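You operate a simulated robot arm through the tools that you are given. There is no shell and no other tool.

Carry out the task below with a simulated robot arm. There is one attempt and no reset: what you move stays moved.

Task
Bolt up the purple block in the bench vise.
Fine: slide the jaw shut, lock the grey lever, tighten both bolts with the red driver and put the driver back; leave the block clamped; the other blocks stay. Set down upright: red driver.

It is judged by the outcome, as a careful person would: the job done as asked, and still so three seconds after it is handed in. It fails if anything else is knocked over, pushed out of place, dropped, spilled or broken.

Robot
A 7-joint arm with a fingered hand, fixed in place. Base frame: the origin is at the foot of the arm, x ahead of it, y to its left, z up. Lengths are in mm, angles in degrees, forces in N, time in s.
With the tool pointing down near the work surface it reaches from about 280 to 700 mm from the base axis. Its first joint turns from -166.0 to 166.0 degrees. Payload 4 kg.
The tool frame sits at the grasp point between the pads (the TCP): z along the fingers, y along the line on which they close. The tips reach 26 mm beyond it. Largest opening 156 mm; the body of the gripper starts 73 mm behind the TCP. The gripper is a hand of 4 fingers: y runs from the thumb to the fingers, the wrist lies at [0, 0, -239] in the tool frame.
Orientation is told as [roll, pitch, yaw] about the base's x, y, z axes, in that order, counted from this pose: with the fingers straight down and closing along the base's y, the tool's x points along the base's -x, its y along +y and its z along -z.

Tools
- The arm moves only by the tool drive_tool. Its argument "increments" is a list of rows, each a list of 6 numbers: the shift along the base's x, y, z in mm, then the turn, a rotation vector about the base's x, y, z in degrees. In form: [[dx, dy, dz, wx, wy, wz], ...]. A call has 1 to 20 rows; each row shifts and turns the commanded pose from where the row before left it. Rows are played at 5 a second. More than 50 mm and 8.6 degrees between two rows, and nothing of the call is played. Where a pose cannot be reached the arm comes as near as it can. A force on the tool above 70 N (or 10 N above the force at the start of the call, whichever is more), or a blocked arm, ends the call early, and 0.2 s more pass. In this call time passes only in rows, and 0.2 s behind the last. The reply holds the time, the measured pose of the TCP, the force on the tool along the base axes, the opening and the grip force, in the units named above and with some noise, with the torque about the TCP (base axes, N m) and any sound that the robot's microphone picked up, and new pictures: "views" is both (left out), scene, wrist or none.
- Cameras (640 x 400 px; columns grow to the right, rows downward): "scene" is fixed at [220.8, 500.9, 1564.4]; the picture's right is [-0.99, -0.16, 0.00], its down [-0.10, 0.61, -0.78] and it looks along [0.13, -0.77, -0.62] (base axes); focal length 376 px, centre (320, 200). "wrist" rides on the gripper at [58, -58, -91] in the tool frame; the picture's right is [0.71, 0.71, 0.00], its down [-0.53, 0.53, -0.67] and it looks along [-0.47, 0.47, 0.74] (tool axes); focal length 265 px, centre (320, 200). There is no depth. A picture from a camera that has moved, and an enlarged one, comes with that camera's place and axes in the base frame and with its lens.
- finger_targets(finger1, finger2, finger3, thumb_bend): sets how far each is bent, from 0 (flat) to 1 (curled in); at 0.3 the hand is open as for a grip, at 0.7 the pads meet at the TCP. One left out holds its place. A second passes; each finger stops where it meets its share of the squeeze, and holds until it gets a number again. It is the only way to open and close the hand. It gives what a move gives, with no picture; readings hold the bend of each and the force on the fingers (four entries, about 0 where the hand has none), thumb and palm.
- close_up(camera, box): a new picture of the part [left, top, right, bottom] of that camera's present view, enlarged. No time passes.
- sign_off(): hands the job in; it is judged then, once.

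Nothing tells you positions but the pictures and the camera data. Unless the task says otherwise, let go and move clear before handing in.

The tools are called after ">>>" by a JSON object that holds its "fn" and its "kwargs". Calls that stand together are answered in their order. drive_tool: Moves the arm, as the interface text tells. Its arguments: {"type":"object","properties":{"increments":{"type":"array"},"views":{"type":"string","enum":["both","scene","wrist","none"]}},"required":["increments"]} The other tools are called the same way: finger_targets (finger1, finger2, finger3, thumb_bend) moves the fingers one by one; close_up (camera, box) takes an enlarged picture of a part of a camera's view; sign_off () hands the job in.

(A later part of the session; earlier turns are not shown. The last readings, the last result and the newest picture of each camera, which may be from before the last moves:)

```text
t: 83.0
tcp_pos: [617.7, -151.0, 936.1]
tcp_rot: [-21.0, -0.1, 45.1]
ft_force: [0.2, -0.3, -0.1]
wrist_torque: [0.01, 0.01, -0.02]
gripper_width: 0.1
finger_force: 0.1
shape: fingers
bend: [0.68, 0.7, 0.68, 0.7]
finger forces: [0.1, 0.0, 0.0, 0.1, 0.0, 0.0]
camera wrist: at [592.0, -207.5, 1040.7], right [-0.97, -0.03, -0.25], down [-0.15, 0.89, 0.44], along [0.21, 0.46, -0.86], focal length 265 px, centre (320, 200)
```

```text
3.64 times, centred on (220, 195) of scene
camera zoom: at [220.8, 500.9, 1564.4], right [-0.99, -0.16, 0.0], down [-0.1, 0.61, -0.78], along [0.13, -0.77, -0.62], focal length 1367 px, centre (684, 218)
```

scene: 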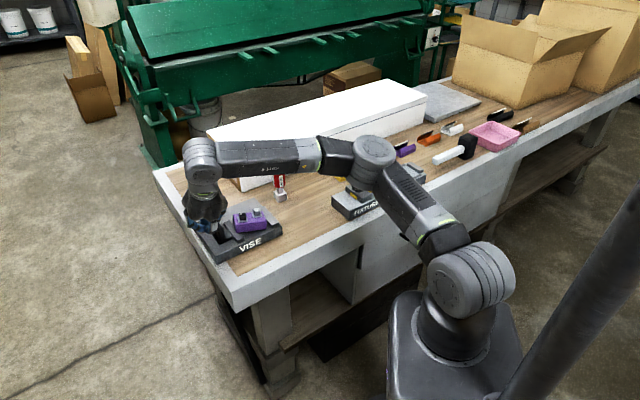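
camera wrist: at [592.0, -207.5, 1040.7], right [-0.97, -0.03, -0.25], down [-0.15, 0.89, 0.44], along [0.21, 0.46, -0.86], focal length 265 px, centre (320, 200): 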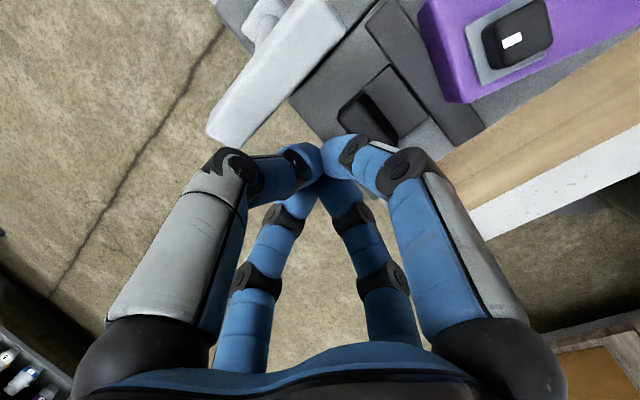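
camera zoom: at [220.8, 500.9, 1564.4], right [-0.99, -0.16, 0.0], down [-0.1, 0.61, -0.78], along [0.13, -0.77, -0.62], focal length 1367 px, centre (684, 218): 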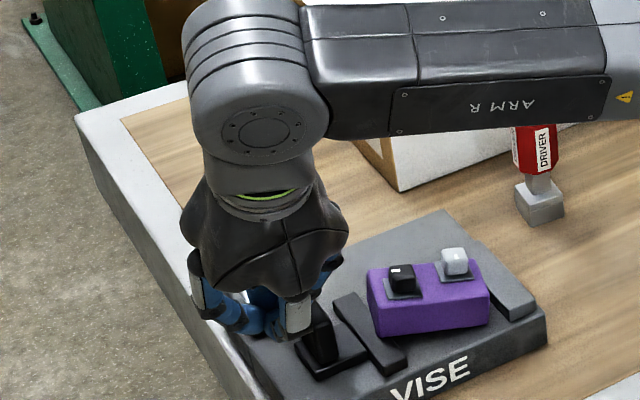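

The pusher is in front of the T-bar. Pushing it back away from me.

>>> {"fn": "drive_tool", "kwargs": {"increments": [[4.2, -4.2, 0, 0, 0, 0], [4.2, -4.2, 0, 0, 0, 0], [4.2, -4.2, 1, 0, 0, 0], [4.2, -4.2, 1, 0, 0, 0], [4.2, -4.2, 1, 0, 0, 0]], "views": "wrist"}}

```text
t: 84.2
tcp_pos: [639.4, -171.3, 941.5]
tcp_rot: [-21.0, 0.0, 45.1]
ft_force: [-2.1, 2.8, 2.8]
wrist_torque: [0.0, -0.06, 0.03]
gripper_width: 0.2
finger_force: 3.8
shape: fingers
bend: [0.68, 0.7, 0.68, 0.71]
finger forces: [0.0, 0.0, 0.0, 0.0, 6.5, 0.0]
camera wrist: at [614.0, -228.0, 1045.6], right [-0.97, -0.04, -0.25], down [-0.15, 0.89, 0.44], along [0.21, 0.46, -0.86], focal length 265 px, centre (320, 200)
```

wrist: 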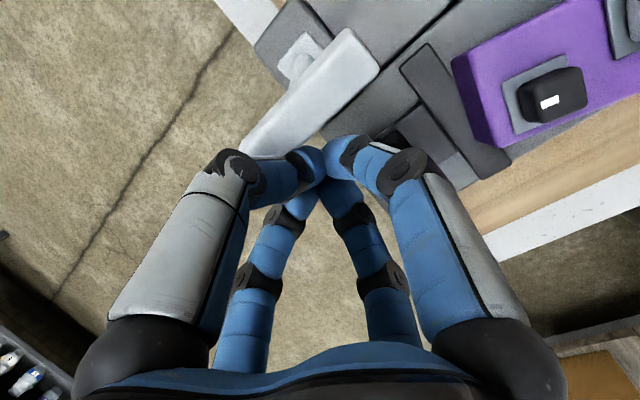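

>>> {"fn": "drive_tool", "kwargs": {"increments": [[4.2, -4.2, 1, 0, 0, 0], [4.2, -4.2, 1, 0, 0, 0], [4.2, -4.2, 1, 0, 0, 0], [4.2, -4.2, 0, 0, 0, 0], [4.2, -4.2, 0, 0, 0, 0]], "views": "wrist"}}

>>> {"fn": "close_up", "kwargs": {"camera": "scene", "box": [160, 140, 280, 250]}}

```text
t: 85.4
tcp_pos: [661.7, -192.6, 942.4]
tcp_rot: [-21.0, 0.0, 45.1]
ft_force: [-1.6, 0.9, 1.0]
wrist_torque: [-0.04, -0.02, -0.03]
gripper_width: 0.0
finger_force: 1.2
shape: fingers
bend: [0.68, 0.7, 0.68, 0.7]
finger forces: [0.1, 0.0, 0.1, 0.1, 1.8, 0.0]
camera wrist: at [635.1, -248.4, 1047.9], right [-0.97, -0.03, -0.25], down [-0.15, 0.89, 0.44], along [0.21, 0.46, -0.86], focal length 265 px, centre (320, 200)
```

wrist: 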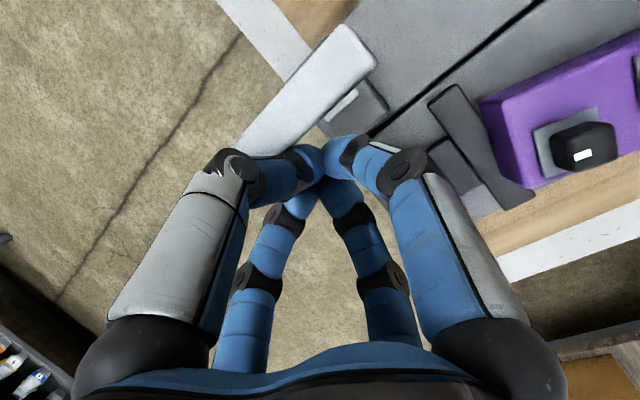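

```text
3.64 times, centred on (220, 195) of scene
camera zoom: at [220.8, 500.9, 1564.4], right [-0.99, -0.16, 0.0], down [-0.1, 0.61, -0.78], along [0.13, -0.77, -0.62], focal length 1367 px, centre (684, 218)
```

zoom: 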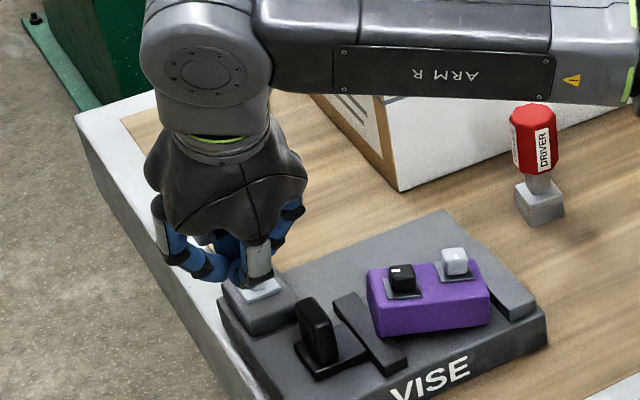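

>>> {"fn": "drive_tool", "kwargs": {"increments": [[4.2, -4.2, 0, 0, 0, 0], [4.2, -4.2, 0, 0, 0, 0], [4.2, -4.2, -1, 0, 0, 0], [4.2, -4.2, -1, 0, 0, 0], [4.2, -4.2, -1, 0, 0, 0], [4.2, -4.2, -1, 0, 0, 0]], "views": "wrist"}}

>>> {"fn": "close_up", "kwargs": {"camera": "scene", "box": [160, 140, 280, 250]}}

```text
t: 86.8
tcp_pos: [686.3, -218.8, 938.9]
tcp_rot: [-21.1, 0.0, 45.1]
ft_force: [-0.7, 1.0, 0.6]
wrist_torque: [0.03, 0.0, 0.01]
gripper_width: 0.0
finger_force: 1.5
shape: fingers
bend: [0.68, 0.7, 0.68, 0.7]
finger forces: [0.0, 0.0, 0.1, 0.1, 4.2, 0.0]
camera wrist: at [660.3, -274.8, 1044.1], right [-0.97, -0.03, -0.25], down [-0.15, 0.89, 0.44], along [0.21, 0.46, -0.86], focal length 265 px, centre (320, 200)
```

wrist: 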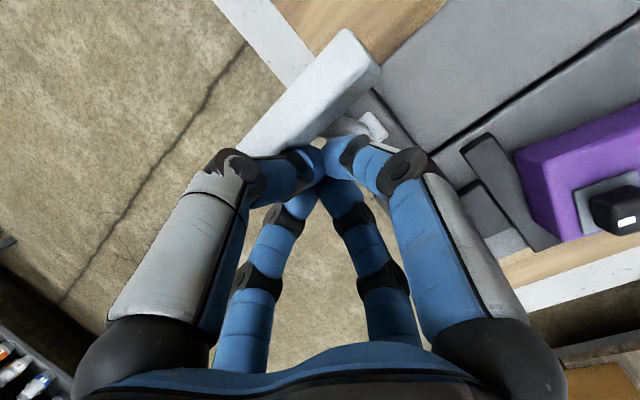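

```text
3.64 times, centred on (220, 195) of scene
camera zoom: at [220.8, 500.9, 1564.4], right [-0.99, -0.16, 0.0], down [-0.1, 0.61, -0.78], along [0.13, -0.77, -0.62], focal length 1367 px, centre (684, 218)
```

zoom: 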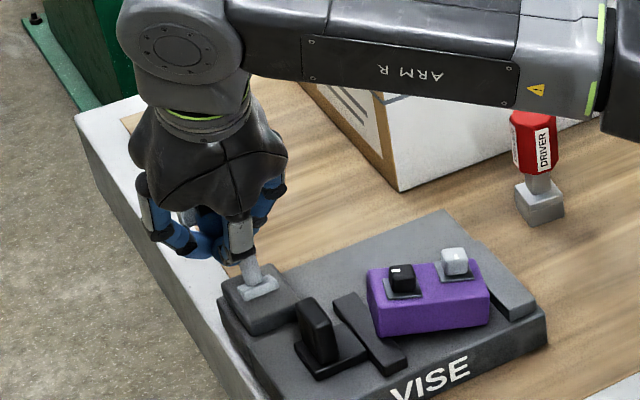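

>>> {"fn": "drive_tool", "kwargs": {"increments": [[3.5, -3.5, -2, 0, 0, 0], [3.5, -3.5, -2, 0, 0, 0], [2.8, -2.8, -2, 0, 0, 0]], "views": "wrist"}}

>>> {"fn": "close_up", "kwargs": {"camera": "scene", "box": [160, 140, 280, 250]}}

```text
t: 87.6
tcp_pos: [695.9, -227.7, 935.5]
tcp_rot: [-21.0, -0.2, 45.2]
ft_force: [-7.9, 6.5, 5.7]
wrist_torque: [-0.04, 0.0, -0.04]
gripper_width: 0.2
finger_force: 8.2
shape: fingers
bend: [0.68, 0.69, 0.68, 0.72]
finger forces: [0.0, 0.1, 0.1, 0.0, 15.9, 0.0]
camera wrist: at [668.8, -283.8, 1039.3], right [-0.97, -0.04, -0.25], down [-0.15, 0.89, 0.44], along [0.21, 0.46, -0.86], focal length 265 px, centre (320, 200)
```

wrist: 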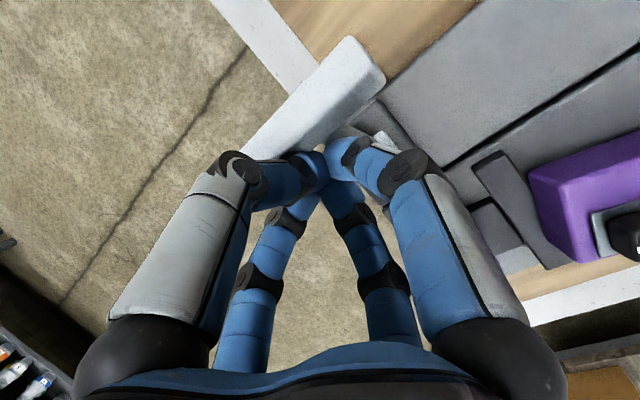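

```text
3.64 times, centred on (220, 195) of scene
camera zoom: at [220.8, 500.9, 1564.4], right [-0.99, -0.16, 0.0], down [-0.1, 0.61, -0.78], along [0.13, -0.77, -0.62], focal length 1367 px, centre (684, 218)
```

zoom: 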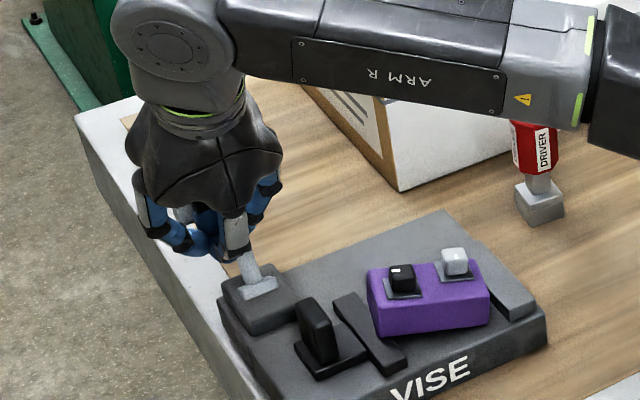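

The lever is back at its rear stop (unlocked). I'll retreat, straighten the hand and go above the jaw handle to open the jaw.

>>> {"fn": "drive_tool", "kwargs": {"increments": [[-5, 5, 0, 0, 0, 0], [-6, 6, 5, 0, 0, 0], [0, 0, 35, 0, 0, 0], [0, 0, 35, 0, 0, 0], [-30, 11, 0, 4.95, 4.95, 0], [-30, 11, 0, 4.95, 4.95, 0], [-29.5, 10.9, 0, 4.95, 4.95, 0]], "views": "none"}}

>>> {"fn": "finger_targets", "kwargs": {"finger1": 0.0, "finger2": 0.45, "finger3": 0.0, "thumb_bend": 0.45}}

>>> {"fn": "close_up", "kwargs": {"camera": "wrist", "box": [150, 0, 450, 200]}}

>>> {"fn": "close_up", "kwargs": {"camera": "scene", "box": [180, 160, 280, 250]}}

```text
t: 89.2
tcp_pos: [594.5, -184.4, 1007.8]
tcp_rot: [0.0, 0.1, 45.1]
ft_force: [-0.9, 0.2, 0.6]
wrist_torque: [0.01, -0.03, 0.0]
gripper_width: 0.0
finger_force: 0.1
shape: fingers
bend: [0.68, 0.69, 0.68, 0.7]
finger forces: [0.1, 0.0, 0.1, 0.1, 0.0, 0.0]
```

```text
t: 90.2
tcp_pos: [594.0, -185.7, 1008.2]
tcp_rot: [0.0, -0.1, 45.0]
ft_force: [0.1, -1.0, -0.4]
wrist_torque: [-0.04, 0.0, 0.05]
gripper_width: 115.9
finger_force: 0.1
shape: fingers
bend: [0.01, 0.45, 0.01, 0.45]
finger forces: [0.0, 0.0, 0.1, 0.0, 0.0, 0.0]
```

```text
2.00 times, centred on (300, 100) of wrist
camera zoom: at [594.7, -267.0, 1098.9], right [-1.0, 0.0, 0.0], down [0.0, 0.74, 0.67], along [0.0, 0.67, -0.74], focal length 531 px, centre (360, 400)
```

zoom: 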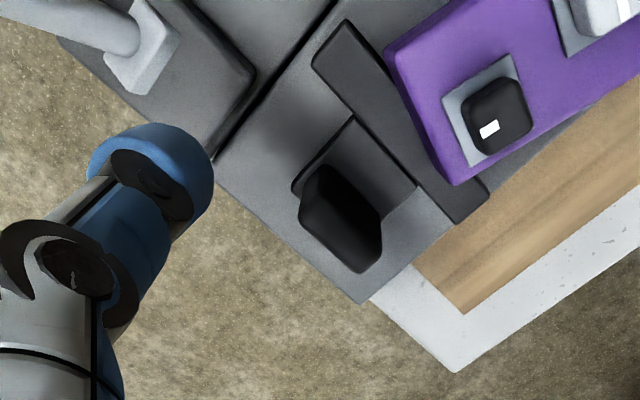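

```text
4.44 times, centred on (230, 205) of scene
camera zoom: at [220.8, 500.9, 1564.4], right [-0.99, -0.16, 0.0], down [-0.1, 0.61, -0.78], along [0.13, -0.77, -0.62], focal length 1670 px, centre (720, 178)
```

zoom: 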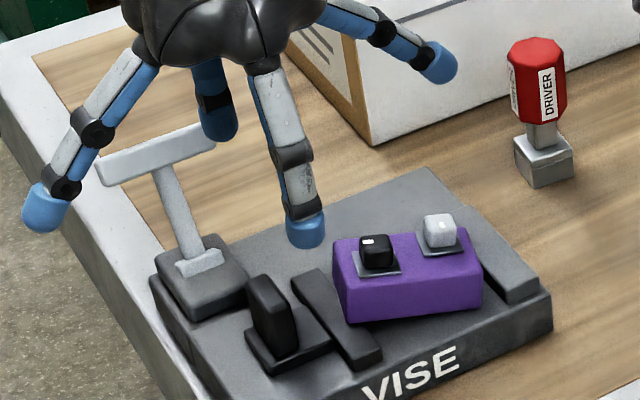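

>>> {"fn": "close_up", "kwargs": {"camera": "wrist", "box": [260, 40, 420, 150]}}

>>> {"fn": "close_up", "kwargs": {"camera": "scene", "box": [205, 205, 275, 255]}}

```text
3.64 times, centred on (340, 95) of wrist
camera zoom: at [594.7, -267.0, 1098.9], right [-1.0, 0.0, 0.0], down [0.0, 0.74, 0.67], along [0.0, 0.67, -0.74], focal length 965 px, centre (247, 582)
```

zoom: 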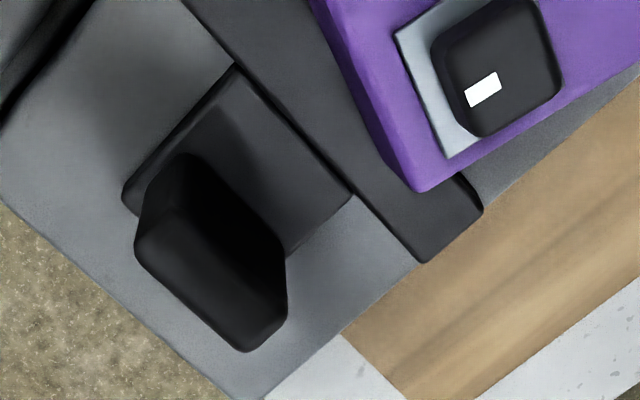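

```text
8.00 times, centred on (240, 230) of scene
camera zoom: at [220.8, 500.9, 1564.4], right [-0.99, -0.16, 0.0], down [-0.1, 0.61, -0.78], along [0.13, -0.77, -0.62], focal length 3006 px, centre (960, -40)
```

zoom: 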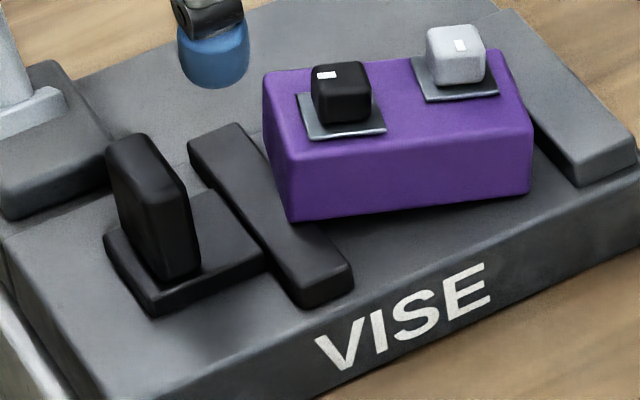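

>>> {"fn": "finger_targets", "kwargs": {"finger1": 1.0, "finger2": 0.48, "finger3": 0.0, "thumb_bend": 0.48}}

>>> {"fn": "drive_tool", "kwargs": {"increments": [[8.2, 6.8, -25, 0, 0, 0], [0, 0, -25, 0, 0, 0], [0, 0, -25, 0, 0, 0], [0, 0, -21, 0, 0, 0]], "views": "wrist"}}

>>> {"fn": "close_up", "kwargs": {"camera": "scene", "box": [180, 160, 280, 250]}}

```text
t: 91.2
tcp_pos: [595.2, -185.1, 1009.1]
tcp_rot: [0.0, -0.1, 45.0]
ft_force: [0.4, 0.8, -0.3]
wrist_torque: [-0.04, 0.06, 0.02]
gripper_width: 66.7
finger_force: 0.1
shape: fingers
bend: [1.0, 0.48, 0.01, 0.48]
finger forces: [0.0, 0.0, 0.0, 0.0, 0.0, 0.1]
```

```text
t: 92.2
tcp_pos: [603.0, -178.2, 913.2]
tcp_rot: [-0.1, -0.1, 45.1]
ft_force: [0.5, 0.9, 0.3]
wrist_torque: [0.05, -0.02, -0.04]
gripper_width: 66.7
finger_force: 0.1
shape: fingers
bend: [1.0, 0.48, 0.01, 0.48]
finger forces: [0.0, 0.0, 0.0, 0.0, 0.1, 0.0]
camera wrist: at [603.6, -259.8, 1002.4], right [-1.0, 0.0, 0.0], down [0.0, 0.74, 0.67], along [0.0, 0.67, -0.74], focal length 265 px, centre (320, 200)
```

wrist: 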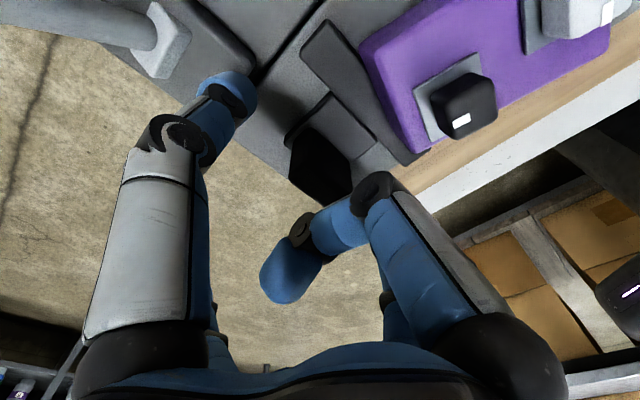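

```text
4.44 times, centred on (230, 205) of scene
camera zoom: at [220.8, 500.9, 1564.4], right [-0.99, -0.16, 0.0], down [-0.1, 0.61, -0.78], along [0.13, -0.77, -0.62], focal length 1670 px, centre (720, 178)
```

zoom: 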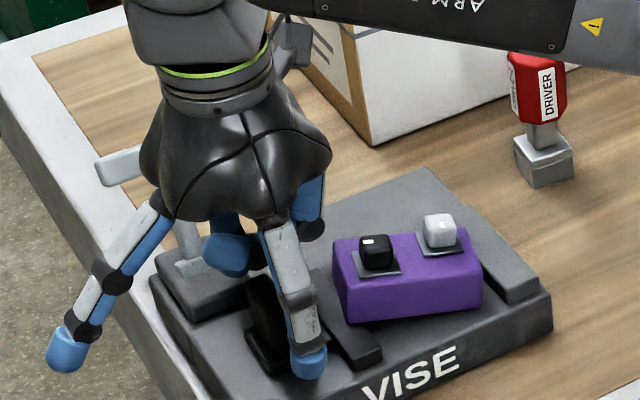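

>>> {"fn": "finger_targets", "kwargs": {"finger2": 0.7, "thumb_bend": 0.7}}

>>> {"fn": "close_up", "kwargs": {"camera": "scene", "box": [180, 160, 280, 250]}}

>>> {"fn": "close_up", "kwargs": {"camera": "wrist", "box": [180, 0, 480, 240]}}

```text
t: 93.2
tcp_pos: [604.2, -178.1, 913.8]
tcp_rot: [0.0, 0.0, 44.9]
ft_force: [-0.6, -1.4, -2.1]
wrist_torque: [0.0, 0.03, 0.0]
gripper_width: 49.3
finger_force: 9.3
shape: fingers
bend: [1.0, 0.61, 0.01, 0.64]
finger forces: [0.1, 8.5, 0.0, 0.1, 9.2, 0.0]
```

```text
4.44 times, centred on (230, 205) of scene
camera zoom: at [220.8, 500.9, 1564.4], right [-0.99, -0.16, 0.0], down [-0.1, 0.61, -0.78], along [0.13, -0.77, -0.62], focal length 1670 px, centre (720, 178)
```

zoom: 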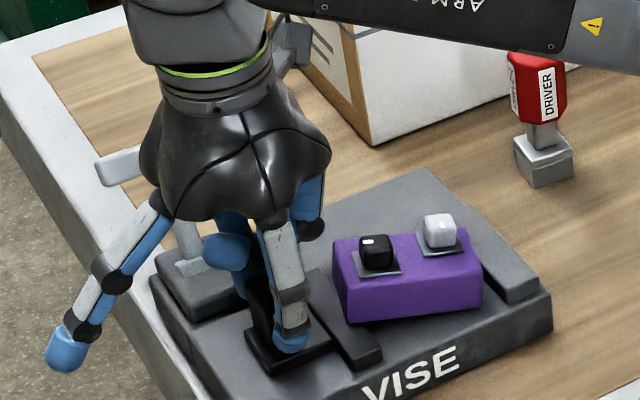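

```text
1.67 times, centred on (330, 120) of wrist
camera zoom: at [603.7, -259.7, 1002.7], right [-1.0, 0.0, 0.0], down [0.0, 0.74, 0.67], along [0.0, 0.67, -0.74], focal length 442 px, centre (303, 333)
```

zoom: 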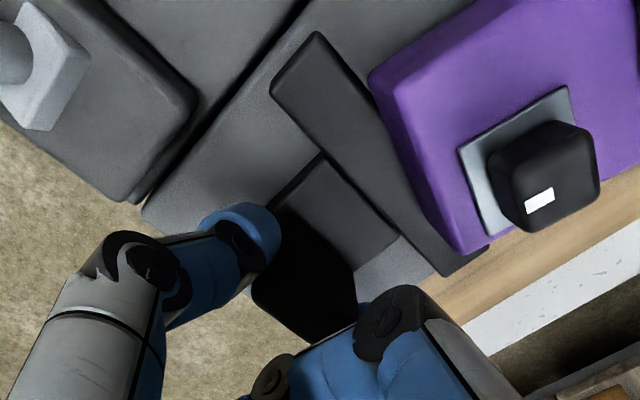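

The handle is pinched. Drawing the jaw open slowly; the block's raised end should settle back onto the bed.

>>> {"fn": "drive_tool", "kwargs": {"increments": [[2.1, 2.1, 0, 0, 0, 0], [2.1, 2.1, 0, 0, 0, 0], [2.1, 2.1, 0, 0, 0, 0]], "views": "none"}}

>>> {"fn": "close_up", "kwargs": {"camera": "scene", "box": [180, 160, 280, 250]}}

```text
t: 94.0
tcp_pos: [608.3, -172.2, 913.1]
tcp_rot: [0.0, 0.0, 44.9]
ft_force: [-0.1, -3.3, -3.1]
wrist_torque: [-0.06, 0.0, 0.0]
gripper_width: 49.1
finger_force: 9.5
shape: fingers
bend: [1.0, 0.61, 0.01, 0.64]
finger forces: [0.0, 8.1, 0.0, 0.1, 10.8, 0.0]
```

```text
4.44 times, centred on (230, 205) of scene
camera zoom: at [220.8, 500.9, 1564.4], right [-0.99, -0.16, 0.0], down [-0.1, 0.61, -0.78], along [0.13, -0.77, -0.62], focal length 1670 px, centre (720, 178)
```

zoom: 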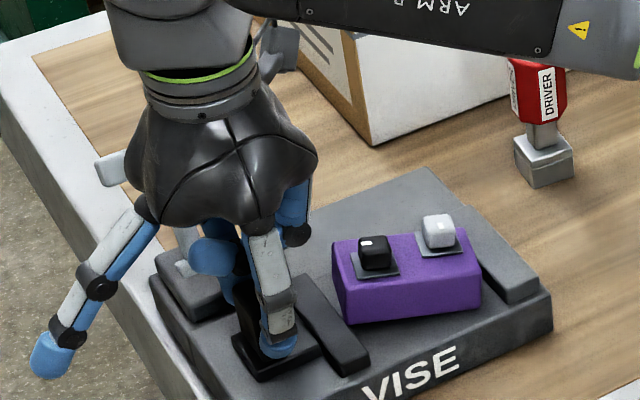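

>>> {"fn": "drive_tool", "kwargs": {"increments": [[2.1, 2.1, 0, 0, 0, 0], [2.1, 2.1, 0, 0, 0, 0], [2.1, 2.1, 0, 0, 0, 0]], "views": "none"}}

>>> {"fn": "close_up", "kwargs": {"camera": "scene", "box": [180, 160, 280, 250]}}

```text
t: 94.8
tcp_pos: [614.3, -166.2, 912.5]
tcp_rot: [0.0, 0.1, 44.9]
ft_force: [-5.6, -6.8, 0.3]
wrist_torque: [-0.16, 0.18, -0.15]
gripper_width: 48.9
finger_force: 9.9
shape: fingers
bend: [1.0, 0.61, 0.01, 0.64]
finger forces: [0.1, 9.1, 0.0, 0.1, 10.1, 0.0]
```

```text
4.44 times, centred on (230, 205) of scene
camera zoom: at [220.8, 500.9, 1564.4], right [-0.99, -0.16, 0.0], down [-0.1, 0.61, -0.78], along [0.13, -0.77, -0.62], focal length 1670 px, centre (720, 178)
```

zoom: 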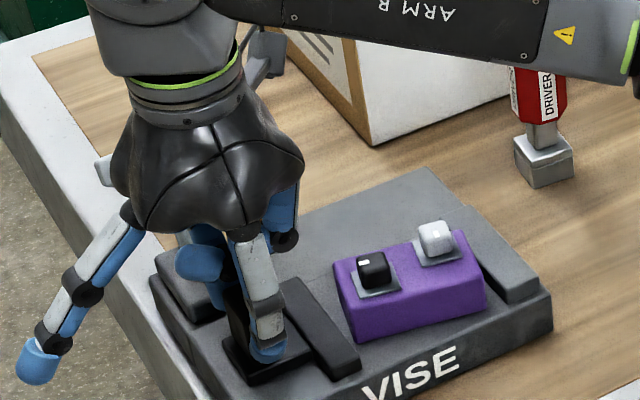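

>>> {"fn": "close_up", "kwargs": {"camera": "wrist", "box": [180, 0, 640, 240]}}

>>> {"fn": "close_up", "kwargs": {"camera": "scene", "box": [215, 200, 275, 250]}}

```text
1.39 times, centred on (410, 120) of wrist
camera zoom: at [615.0, -248.1, 1002.6], right [-1.0, 0.0, 0.0], down [0.0, 0.74, 0.67], along [0.0, 0.67, -0.74], focal length 369 px, centre (195, 311)
```

zoom: 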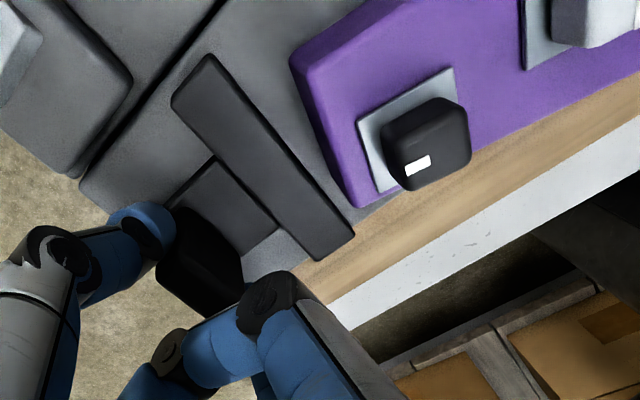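

```text
8.00 times, centred on (245, 225) of scene
camera zoom: at [220.8, 500.9, 1564.4], right [-0.99, -0.16, 0.0], down [-0.1, 0.61, -0.78], along [0.13, -0.77, -0.62], focal length 3006 px, centre (920, 0)
```

zoom: 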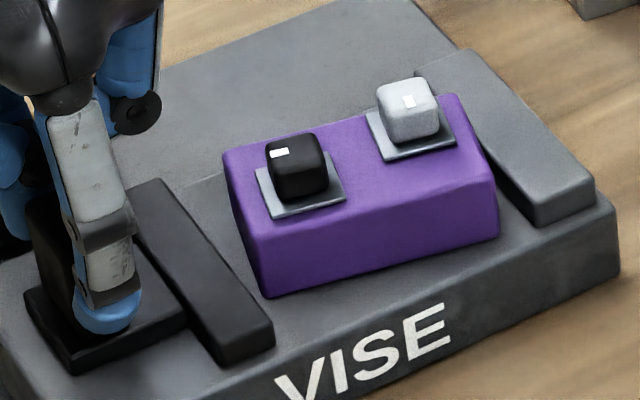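

The block has settled flat on the bed again, just skewed about 13°, and the jaw is open. I'll let go of the handle, rise and look from above to re-grip and square up the block.

>>> {"fn": "finger_targets", "kwargs": {"finger2": 0.48, "thumb_bend": 0.48}}

>>> {"fn": "drive_tool", "kwargs": {"increments": [[0, 0, 15, 0, 0, 0], [0, 0, 30, 0, 0, 0], [0, 0, 30, 0, 0, 0], [-10, -10, 15, 0, 0, 0], [-22, -16, 0, 0, 0, 0], [-22, -16, 0, 0, 0, 0], [-20, -16, 0, 0, 0, 0]], "views": "wrist"}}

>>> {"fn": "close_up", "kwargs": {"camera": "wrist", "box": [220, 0, 470, 170]}}

>>> {"fn": "close_up", "kwargs": {"camera": "scene", "box": [205, 195, 275, 250]}}

```text
t: 95.8
tcp_pos: [616.4, -165.2, 912.3]
tcp_rot: [-0.1, -0.2, 45.0]
ft_force: [0.3, -0.1, 0.1]
wrist_torque: [0.0, 0.01, -0.01]
gripper_width: 66.0
finger_force: 0.0
shape: fingers
bend: [1.0, 0.48, 0.01, 0.48]
finger forces: [0.0, 0.0, 0.1, 0.1, 0.0, 0.1]
```

```text
t: 97.4
tcp_pos: [541.1, -221.6, 1001.4]
tcp_rot: [0.1, 0.0, 45.2]
ft_force: [0.5, 1.0, 0.4]
wrist_torque: [0.0, 0.0, 0.01]
gripper_width: 66.5
finger_force: 0.1
shape: fingers
bend: [1.0, 0.48, 0.01, 0.48]
finger forces: [0.0, 0.0, 0.0, 0.1, 0.0, 0.1]
camera wrist: at [540.8, -303.8, 1090.9], right [-1.0, 0.0, 0.0], down [0.0, 0.74, 0.67], along [0.0, 0.67, -0.74], focal length 265 px, centre (320, 200)
```

wrist: 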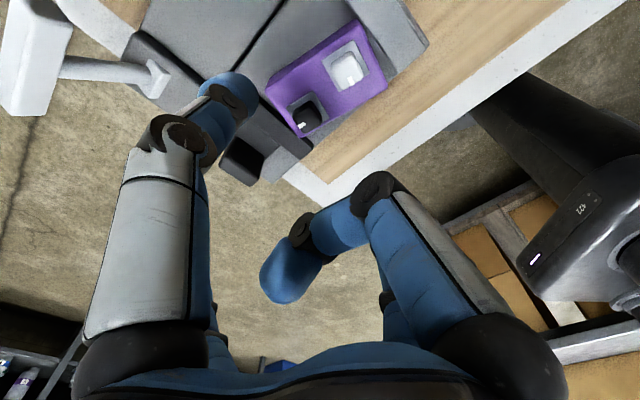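

```text
2.35 times, centred on (345, 85) of wrist
camera zoom: at [540.8, -303.8, 1090.9], right [-1.0, 0.0, 0.0], down [0.0, 0.74, 0.67], along [0.0, 0.67, -0.74], focal length 624 px, centre (261, 471)
```

zoom: 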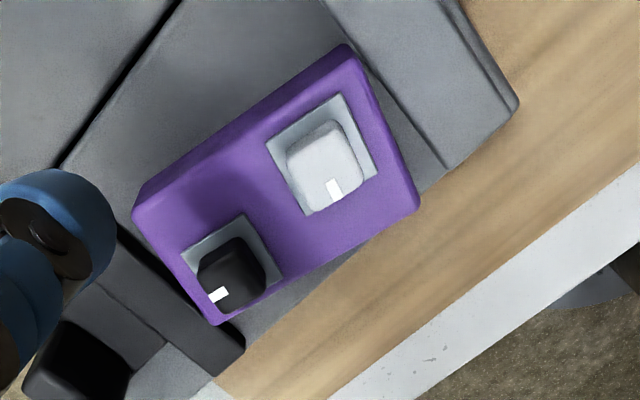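

```text
7.27 times, centred on (240, 222) of scene
camera zoom: at [220.8, 500.9, 1564.4], right [-0.99, -0.16, 0.0], down [-0.1, 0.61, -0.78], along [0.13, -0.77, -0.62], focal length 2733 px, centre (902, 36)
```

zoom: 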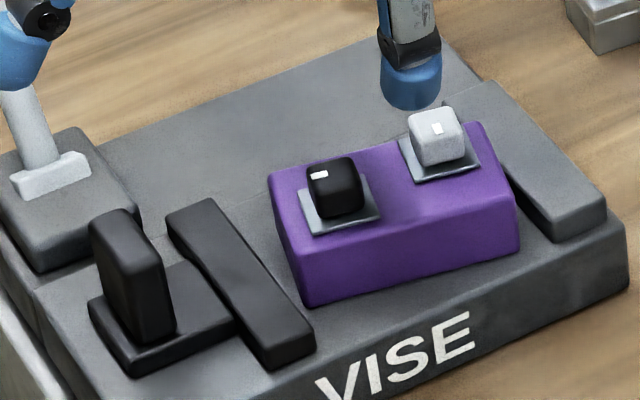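

The block's corners measure it as turned 12.5° clockwise and centred near (537,-232). I'll match that yaw, set the fingers as in the first pick, and come down on it.

>>> {"fn": "finger_targets", "kwargs": {"finger1": 0.0, "finger2": 0.47, "finger3": 1.0, "thumb_bend": 0.47}}

>>> {"fn": "drive_tool", "kwargs": {"increments": [[-1.8, -5.7, 0, 0, 0, -6.25], [-1.8, -5.7, 0, 0, 0, -6.25], [0, 0, -25, 0, 0, 0], [0, 0, -20, 0, 0, 0]], "views": "wrist"}}

>>> {"fn": "close_up", "kwargs": {"camera": "wrist", "box": [180, 0, 480, 200]}}

>>> {"fn": "close_up", "kwargs": {"camera": "scene", "box": [195, 165, 285, 250]}}

```text
t: 98.4
tcp_pos: [541.3, -222.0, 1000.6]
tcp_rot: [0.0, -0.1, 45.0]
ft_force: [0.3, -0.1, 0.0]
wrist_torque: [-0.03, -0.04, 0.03]
gripper_width: 114.1
finger_force: 0.0
shape: fingers
bend: [0.01, 0.47, 1.0, 0.47]
finger forces: [0.0, 0.0, 0.0, 0.0, 0.0, 0.0]
```

```text
t: 99.4
tcp_pos: [538.6, -235.7, 956.1]
tcp_rot: [0.0, -0.1, 32.6]
ft_force: [-0.2, 0.5, -0.6]
wrist_torque: [0.01, -0.02, 0.0]
gripper_width: 114.5
finger_force: 0.1
shape: fingers
bend: [0.01, 0.47, 1.0, 0.47]
finger forces: [0.0, 0.0, 0.0, 0.0, 0.0, 0.0]
camera wrist: at [520.5, -315.9, 1046.1], right [-0.98, 0.22, 0.0], down [0.16, 0.73, 0.67], along [0.15, 0.65, -0.74], focal length 265 px, centre (320, 200)
```

wrist: 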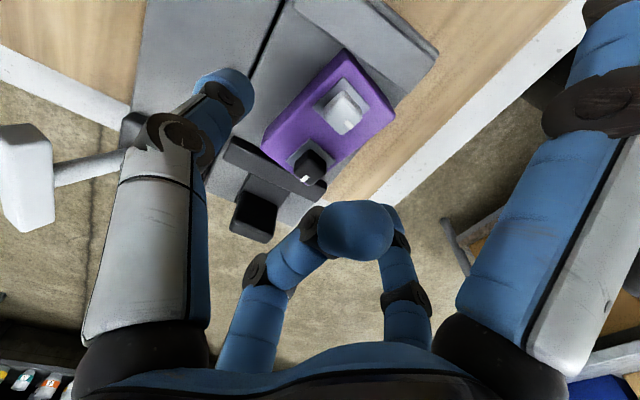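

```text
2.00 times, centred on (330, 100) of wrist
camera zoom: at [520.5, -315.9, 1046.1], right [-0.98, 0.22, 0.0], down [0.16, 0.73, 0.67], along [0.15, 0.65, -0.74], focal length 531 px, centre (300, 400)
```

zoom: 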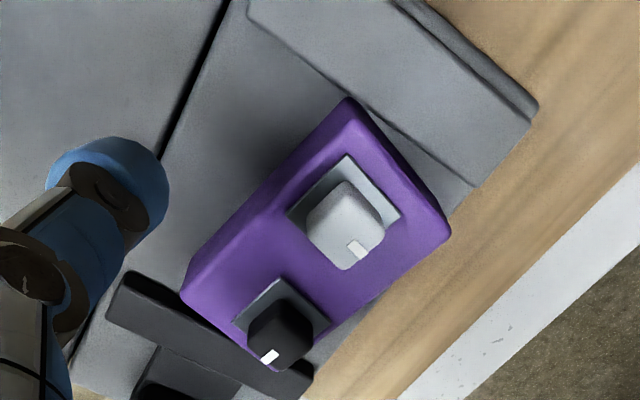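

```text
4.71 times, centred on (240, 208) of scene
camera zoom: at [220.8, 500.9, 1564.4], right [-0.99, -0.16, 0.0], down [-0.1, 0.61, -0.78], along [0.13, -0.77, -0.62], focal length 1768 px, centre (696, 165)
```

zoom: 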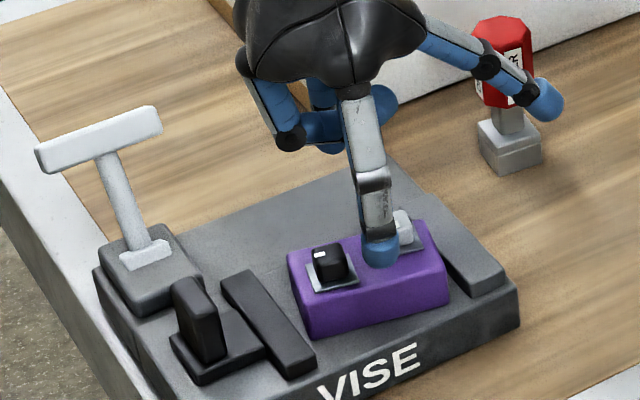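

>>> {"fn": "drive_tool", "kwargs": {"increments": [[-2.0, 3.5, -20, 0, 0, 0], [0, 0, -15, 0, 0, 0], [0, 0, -12, 0, 0, 0], [0, 0, -5, 0, 0, 0]], "views": "wrist"}}

>>> {"fn": "close_up", "kwargs": {"camera": "scene", "box": [205, 175, 275, 250]}}

```text
t: 100.4
tcp_pos: [537.0, -230.7, 904.7]
tcp_rot: [-0.1, -0.1, 32.5]
ft_force: [0.3, 0.6, 0.1]
wrist_torque: [-0.02, -0.02, 0.01]
gripper_width: 114.5
finger_force: 0.1
shape: fingers
bend: [0.01, 0.47, 1.0, 0.47]
finger forces: [0.0, 0.0, 0.1, 0.1, 0.0, 0.0]
camera wrist: at [518.5, -311.0, 994.8], right [-0.98, 0.22, 0.0], down [0.16, 0.73, 0.67], along [0.15, 0.65, -0.74], focal length 265 px, centre (320, 200)
```

wrist: 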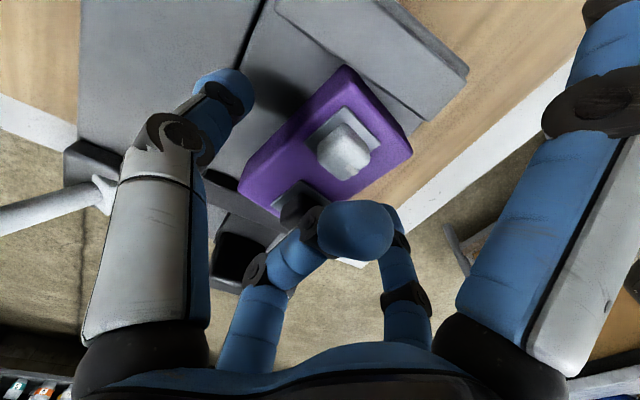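

```text
5.33 times, centred on (240, 212) of scene
camera zoom: at [220.8, 500.9, 1564.4], right [-0.99, -0.16, 0.0], down [-0.1, 0.61, -0.78], along [0.13, -0.77, -0.62], focal length 2004 px, centre (747, 133)
```

zoom: 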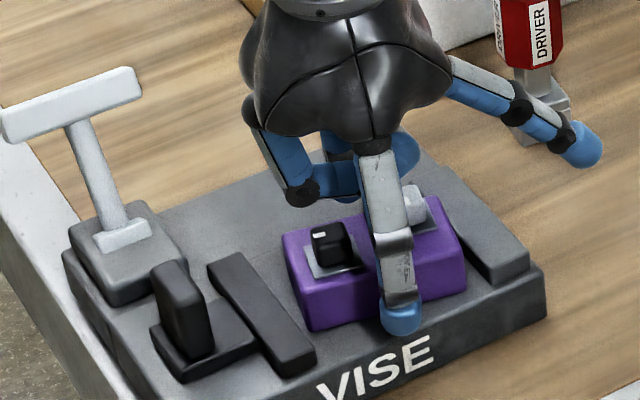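

>>> {"fn": "finger_targets", "kwargs": {"finger2": 0.7, "thumb_bend": 0.7}}

>>> {"fn": "drive_tool", "kwargs": {"increments": [[0, 0, 6, 0, 0, 0], [0, 0, 15, 0, 0, 0], [0, 0, 15, 0, 0, 0], [0, 0, 0, 0, 0, 6.5], [0, 0, 0, 0, 0, 6.5]], "views": "wrist"}}

>>> {"fn": "close_up", "kwargs": {"camera": "wrist", "box": [180, 0, 480, 220]}}

>>> {"fn": "close_up", "kwargs": {"camera": "scene", "box": [195, 165, 285, 250]}}

```text
t: 101.4
tcp_pos: [537.6, -231.0, 904.7]
tcp_rot: [0.0, -0.1, 32.6]
ft_force: [1.5, -2.0, 1.5]
wrist_torque: [0.04, 0.03, -0.01]
gripper_width: 105.9
finger_force: 12.5
shape: fingers
bend: [0.01, 0.57, 1.0, 0.61]
finger forces: [0.1, 11.5, 0.0, 0.0, 13.4, 0.0]
```

```text
t: 102.6
tcp_pos: [537.1, -230.2, 940.8]
tcp_rot: [0.0, 0.0, 45.6]
ft_force: [-1.1, 0.0, -3.5]
wrist_torque: [-0.01, -0.01, 0.02]
gripper_width: 105.7
finger_force: 11.9
shape: fingers
bend: [0.01, 0.57, 1.0, 0.62]
finger forces: [0.0, 11.8, 0.0, 0.1, 11.5, 0.0]
camera wrist: at [536.9, -312.8, 1031.1], right [-1.0, -0.01, 0.0], down [-0.01, 0.74, 0.67], along [-0.01, 0.67, -0.74], focal length 265 px, centre (320, 200)
```

wrist: 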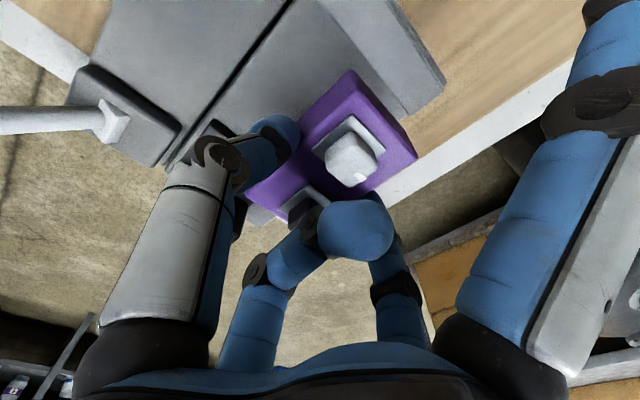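

```text
1.82 times, centred on (330, 110) of wrist
camera zoom: at [536.9, -312.8, 1031.1], right [-1.0, -0.01, 0.0], down [-0.01, 0.74, 0.67], along [-0.01, 0.67, -0.74], focal length 483 px, centre (302, 364)
```

zoom: 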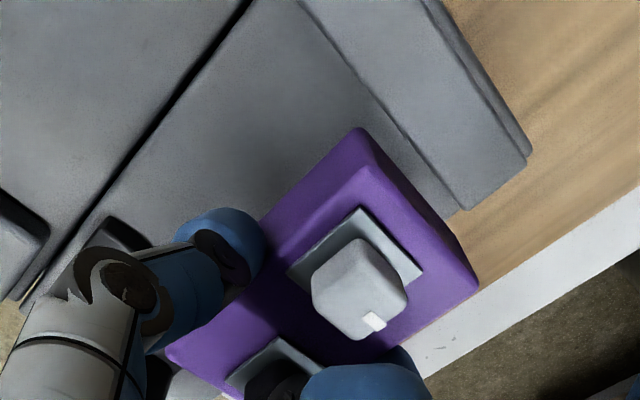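

```text
4.71 times, centred on (240, 208) of scene
camera zoom: at [220.8, 500.9, 1564.4], right [-0.99, -0.16, 0.0], down [-0.1, 0.61, -0.78], along [0.13, -0.77, -0.62], focal length 1768 px, centre (696, 165)
```

zoom: 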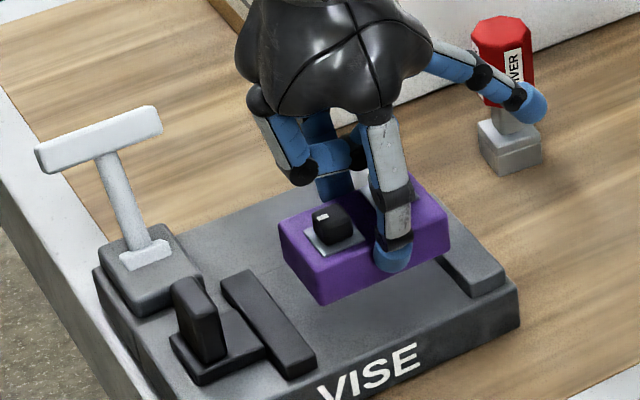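

The block is squared up (within about 2°). I'll centre it across the jaws, trim the angle, and lower it back onto the bed.

>>> {"fn": "drive_tool", "kwargs": {"increments": [[3.2, -4.6, 0, 0, 0, -1.5], [3.2, -4.6, 0, 0, 0, 0], [0, 0, -12, 0, 0, 0]], "views": "wrist"}}

>>> {"fn": "close_up", "kwargs": {"camera": "wrist", "box": [180, 0, 480, 220]}}

>>> {"fn": "close_up", "kwargs": {"camera": "scene", "box": [205, 175, 275, 250]}}

```text
t: 103.4
tcp_pos: [542.4, -239.4, 927.9]
tcp_rot: [0.1, -0.1, 44.1]
ft_force: [-0.8, 0.5, -3.9]
wrist_torque: [-0.01, -0.02, -0.02]
gripper_width: 105.3
finger_force: 12.1
shape: fingers
bend: [0.01, 0.57, 1.0, 0.62]
finger forces: [0.0, 11.7, 0.0, 0.1, 11.6, 0.0]
camera wrist: at [541.1, -321.1, 1018.8], right [-1.0, 0.02, 0.0], down [0.01, 0.74, 0.67], along [0.01, 0.67, -0.74], focal length 265 px, centre (320, 200)
```

wrist: 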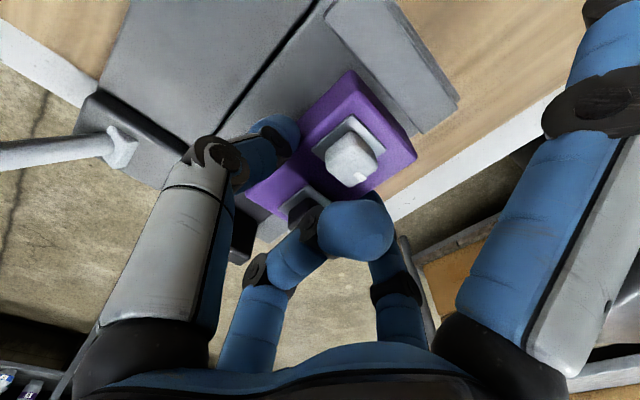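

```text
1.82 times, centred on (330, 110) of wrist
camera zoom: at [541.1, -321.1, 1018.8], right [-1.0, 0.02, 0.0], down [0.01, 0.74, 0.67], along [0.01, 0.67, -0.74], focal length 483 px, centre (302, 364)
```

zoom: 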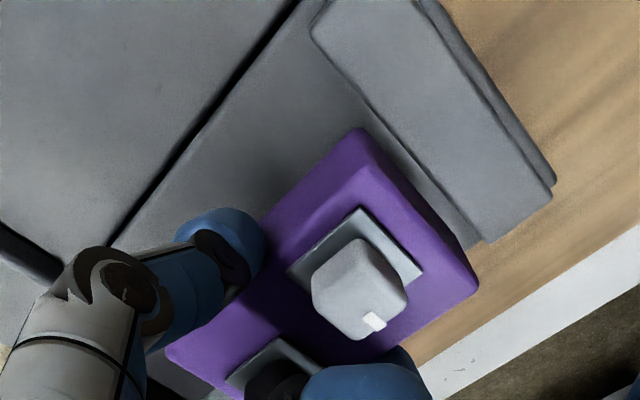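

```text
5.33 times, centred on (240, 212) of scene
camera zoom: at [220.8, 500.9, 1564.4], right [-0.99, -0.16, 0.0], down [-0.1, 0.61, -0.78], along [0.13, -0.77, -0.62], focal length 2004 px, centre (747, 133)
```

zoom: 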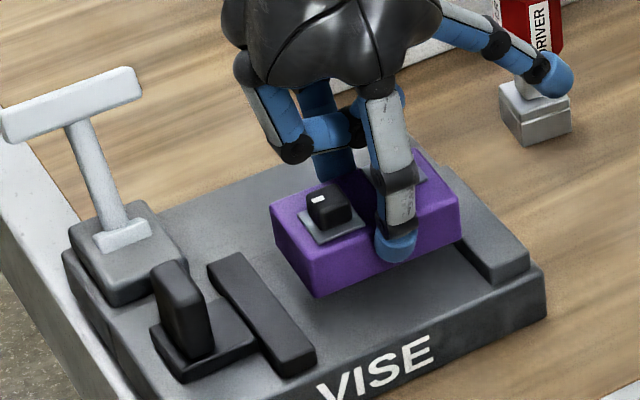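

>>> {"fn": "drive_tool", "kwargs": {"increments": [[0.7, -0.7, -10, 0, 0, 0], [0, 0, -8, 0, 0, 0], [0, 0, -3, 0, 0, 0], [0, 0, -2, 0, 0, 0]], "views": "none"}}

>>> {"fn": "drive_tool", "kwargs": {"increments": [[0, 0, -1, 0, 0, 0], [0, 0, -1, 0, 0, 0]], "views": "none"}}

>>> {"fn": "close_up", "kwargs": {"camera": "scene", "box": [205, 195, 275, 250]}}

```text
t: 104.4
tcp_pos: [543.7, -241.9, 907.2]
tcp_rot: [0.0, 0.0, 44.0]
ft_force: [0.7, -0.8, -0.5]
wrist_torque: [0.07, 0.04, -0.02]
gripper_width: 105.4
finger_force: 12.1
shape: fingers
bend: [0.01, 0.57, 1.0, 0.62]
finger forces: [0.0, 11.5, 0.0, 0.0, 12.2, 0.0]
```

```text
t: 105.0
tcp_pos: [543.8, -241.5, 905.3]
tcp_rot: [0.0, -0.1, 44.1]
ft_force: [1.6, -0.7, 6.7]
wrist_torque: [0.2, 0.18, 0.0]
gripper_width: 105.3
finger_force: 13.4
shape: fingers
bend: [0.01, 0.57, 1.0, 0.62]
finger forces: [0.0, 12.9, 0.0, 0.1, 13.9, 0.0]
```

```text
7.27 times, centred on (240, 222) of scene
camera zoom: at [220.8, 500.9, 1564.4], right [-0.99, -0.16, 0.0], down [-0.1, 0.61, -0.78], along [0.13, -0.77, -0.62], focal length 2733 px, centre (902, 36)
```

zoom: 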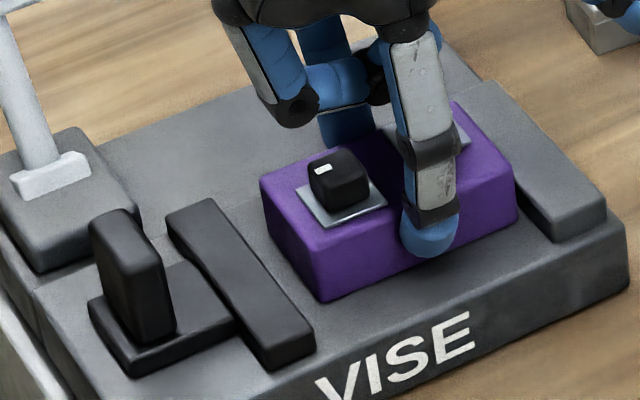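

It's seated. While I still hold it, I'll slide it gently against the fixed jaw so it sits flush.

>>> {"fn": "drive_tool", "kwargs": {"increments": [[0, 0, 1.2, 0, 0, 0], [-1.06, -1.06, 0, 0, 0, 0], [-1.06, -1.06, 0, 0, 0, 0], [-1.06, -1.06, 0, 0, 0, 0]], "views": "none"}}

>>> {"fn": "drive_tool", "kwargs": {"increments": [[-0.7, -0.7, 0, 0, 0, 0], [-0.7, -0.7, 0, 0, 0, 0]], "views": "none"}}

```text
t: 106.0
tcp_pos: [540.1, -241.5, 905.0]
tcp_rot: [0.0, -0.1, 44.1]
ft_force: [6.5, 4.2, 2.5]
wrist_torque: [0.18, -0.07, 0.14]
gripper_width: 105.7
finger_force: 12.8
shape: fingers
bend: [0.01, 0.57, 1.0, 0.62]
finger forces: [0.1, 11.7, 0.0, 0.0, 13.5, 0.0]
```

```text
t: 106.6
tcp_pos: [539.4, -244.6, 905.5]
tcp_rot: [-0.1, -0.1, 44.1]
ft_force: [9.6, 7.6, 1.7]
wrist_torque: [0.32, -0.11, 0.16]
gripper_width: 105.3
finger_force: 12.8
shape: fingers
bend: [0.01, 0.57, 1.0, 0.62]
finger forces: [0.1, 12.6, 0.1, 0.1, 12.6, 0.0]
```

>>> {"fn": "close_up", "kwargs": {"camera": "scene", "box": [205, 195, 275, 250]}}

>>> {"fn": "close_up", "kwargs": {"camera": "wrist", "box": [240, 0, 480, 160]}}

```text
7.27 times, centred on (240, 222) of scene
camera zoom: at [220.8, 500.9, 1564.4], right [-0.99, -0.16, 0.0], down [-0.1, 0.61, -0.78], along [0.13, -0.77, -0.62], focal length 2733 px, centre (902, 36)
```

zoom: 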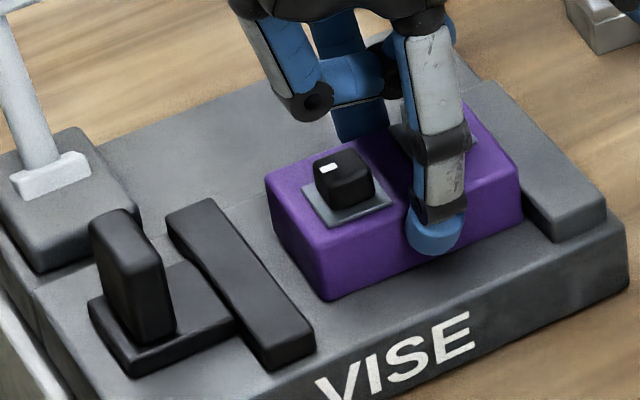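

```text
2.50 times, centred on (360, 80) of wrist
camera zoom: at [537.6, -326.2, 995.0], right [-1.0, 0.01, 0.0], down [0.01, 0.74, 0.67], along [0.01, 0.67, -0.74], focal length 664 px, centre (220, 500)
```

zoom: 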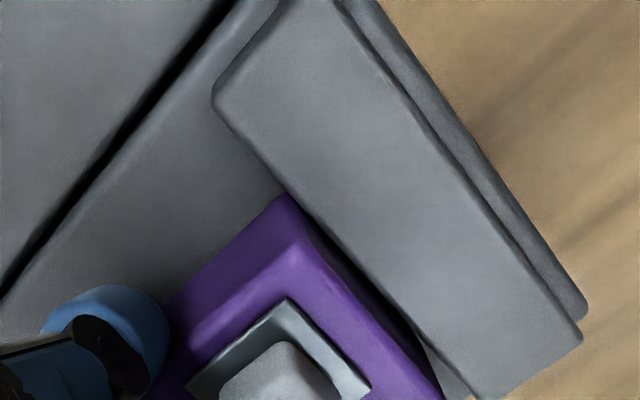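

One corner touches first, so the block is still about 2° off. I'll ease back, rotate 2°, and press again.

>>> {"fn": "drive_tool", "kwargs": {"increments": [[1.4, 1.4, 0, 0, 0, 0], [0, 0, 0, 0, 0, 2.2], [-0.7, -0.7, 0, 0, 0, 0], [-0.7, -0.7, 0, 0, 0, 0], [-0.5, -0.5, 0, 0, 0, 0]], "views": "none"}}

>>> {"fn": "close_up", "kwargs": {"camera": "wrist", "box": [240, 0, 480, 160]}}

```text
t: 107.8
tcp_pos: [538.1, -245.0, 906.1]
tcp_rot: [0.0, -0.1, 46.3]
ft_force: [8.8, 9.7, 0.6]
wrist_torque: [0.33, -0.1, 0.08]
gripper_width: 105.4
finger_force: 11.3
shape: fingers
bend: [0.01, 0.56, 1.0, 0.62]
finger forces: [0.0, 12.4, 0.0, 0.1, 11.0, 0.1]
```

```text
2.50 times, centred on (360, 80) of wrist
camera zoom: at [540.3, -327.1, 995.4], right [-1.0, -0.02, 0.0], down [-0.02, 0.74, 0.67], along [-0.01, 0.67, -0.74], focal length 664 px, centre (220, 500)
```

zoom: 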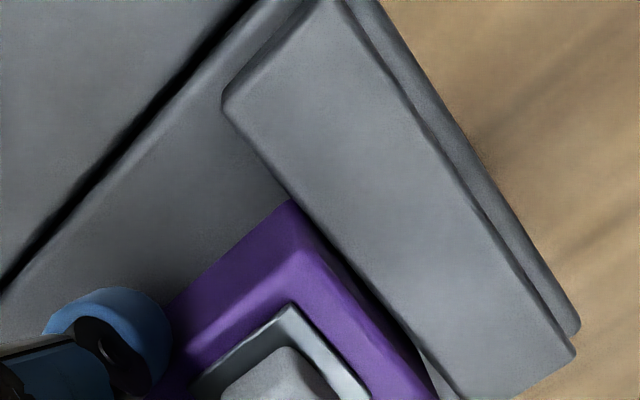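

>>> {"fn": "close_up", "kwargs": {"camera": "wrist", "box": [330, 60, 430, 160]}}

>>> {"fn": "close_up", "kwargs": {"camera": "scene", "box": [245, 200, 280, 235]}}

```text
4.00 times, centred on (380, 110) of wrist
camera zoom: at [540.3, -327.1, 995.4], right [-1.0, -0.02, 0.0], down [-0.02, 0.74, 0.67], along [-0.01, 0.67, -0.74], focal length 1062 px, centre (80, 560)
```

zoom: 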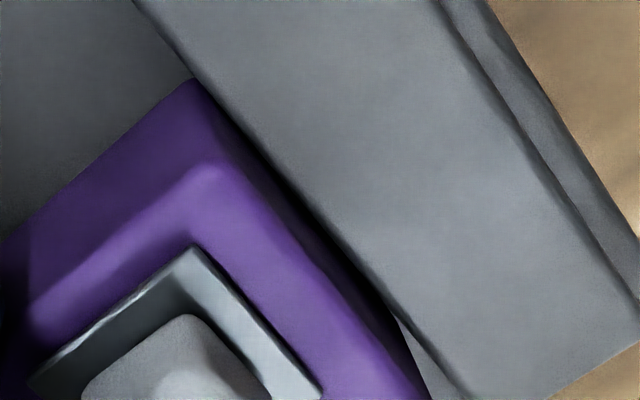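

```text
11.43 times, centred on (262, 218) of scene
camera zoom: at [220.8, 500.9, 1564.4], right [-0.99, -0.16, 0.0], down [-0.1, 0.61, -0.78], along [0.13, -0.77, -0.62], focal length 4295 px, centre (977, 0)
```

zoom: 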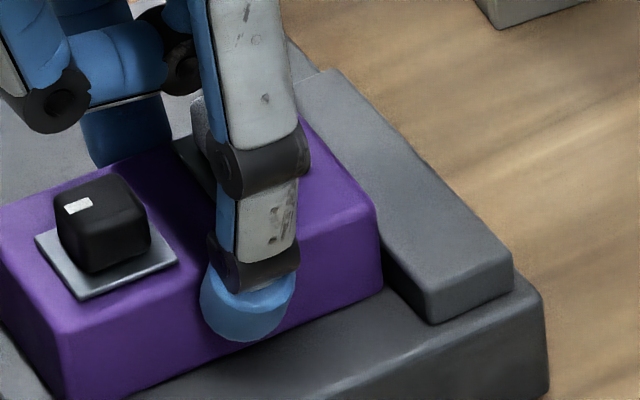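

>>> {"fn": "drive_tool", "kwargs": {"increments": [[1.0, 1.0, 0, 0, 0, 0], [0, 0, 0, 0, 0, 1.5], [-0.7, -0.7, 0, 0, 0, 0], [-0.5, -0.5, 0, 0, 0, 0]], "views": "none"}}

>>> {"fn": "close_up", "kwargs": {"camera": "wrist", "box": [330, 60, 430, 160]}}

```text
t: 108.8
tcp_pos: [537.0, -245.7, 905.1]
tcp_rot: [0.1, -0.2, 47.8]
ft_force: [7.8, 9.5, 1.1]
wrist_torque: [0.3, -0.11, 0.04]
gripper_width: 105.1
finger_force: 11.3
shape: fingers
bend: [0.01, 0.56, 1.0, 0.62]
finger forces: [0.0, 13.0, 0.1, 0.0, 10.7, 0.0]
```

```text
4.00 times, centred on (380, 110) of wrist
camera zoom: at [541.4, -327.8, 995.7], right [-1.0, -0.05, 0.0], down [-0.04, 0.74, 0.67], along [-0.03, 0.67, -0.74], focal length 1062 px, centre (80, 560)
```

zoom: 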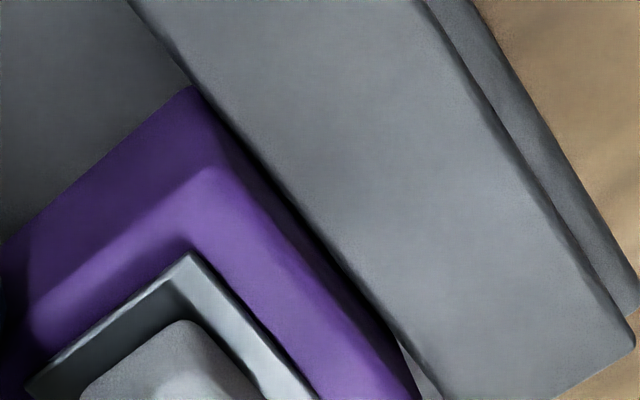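

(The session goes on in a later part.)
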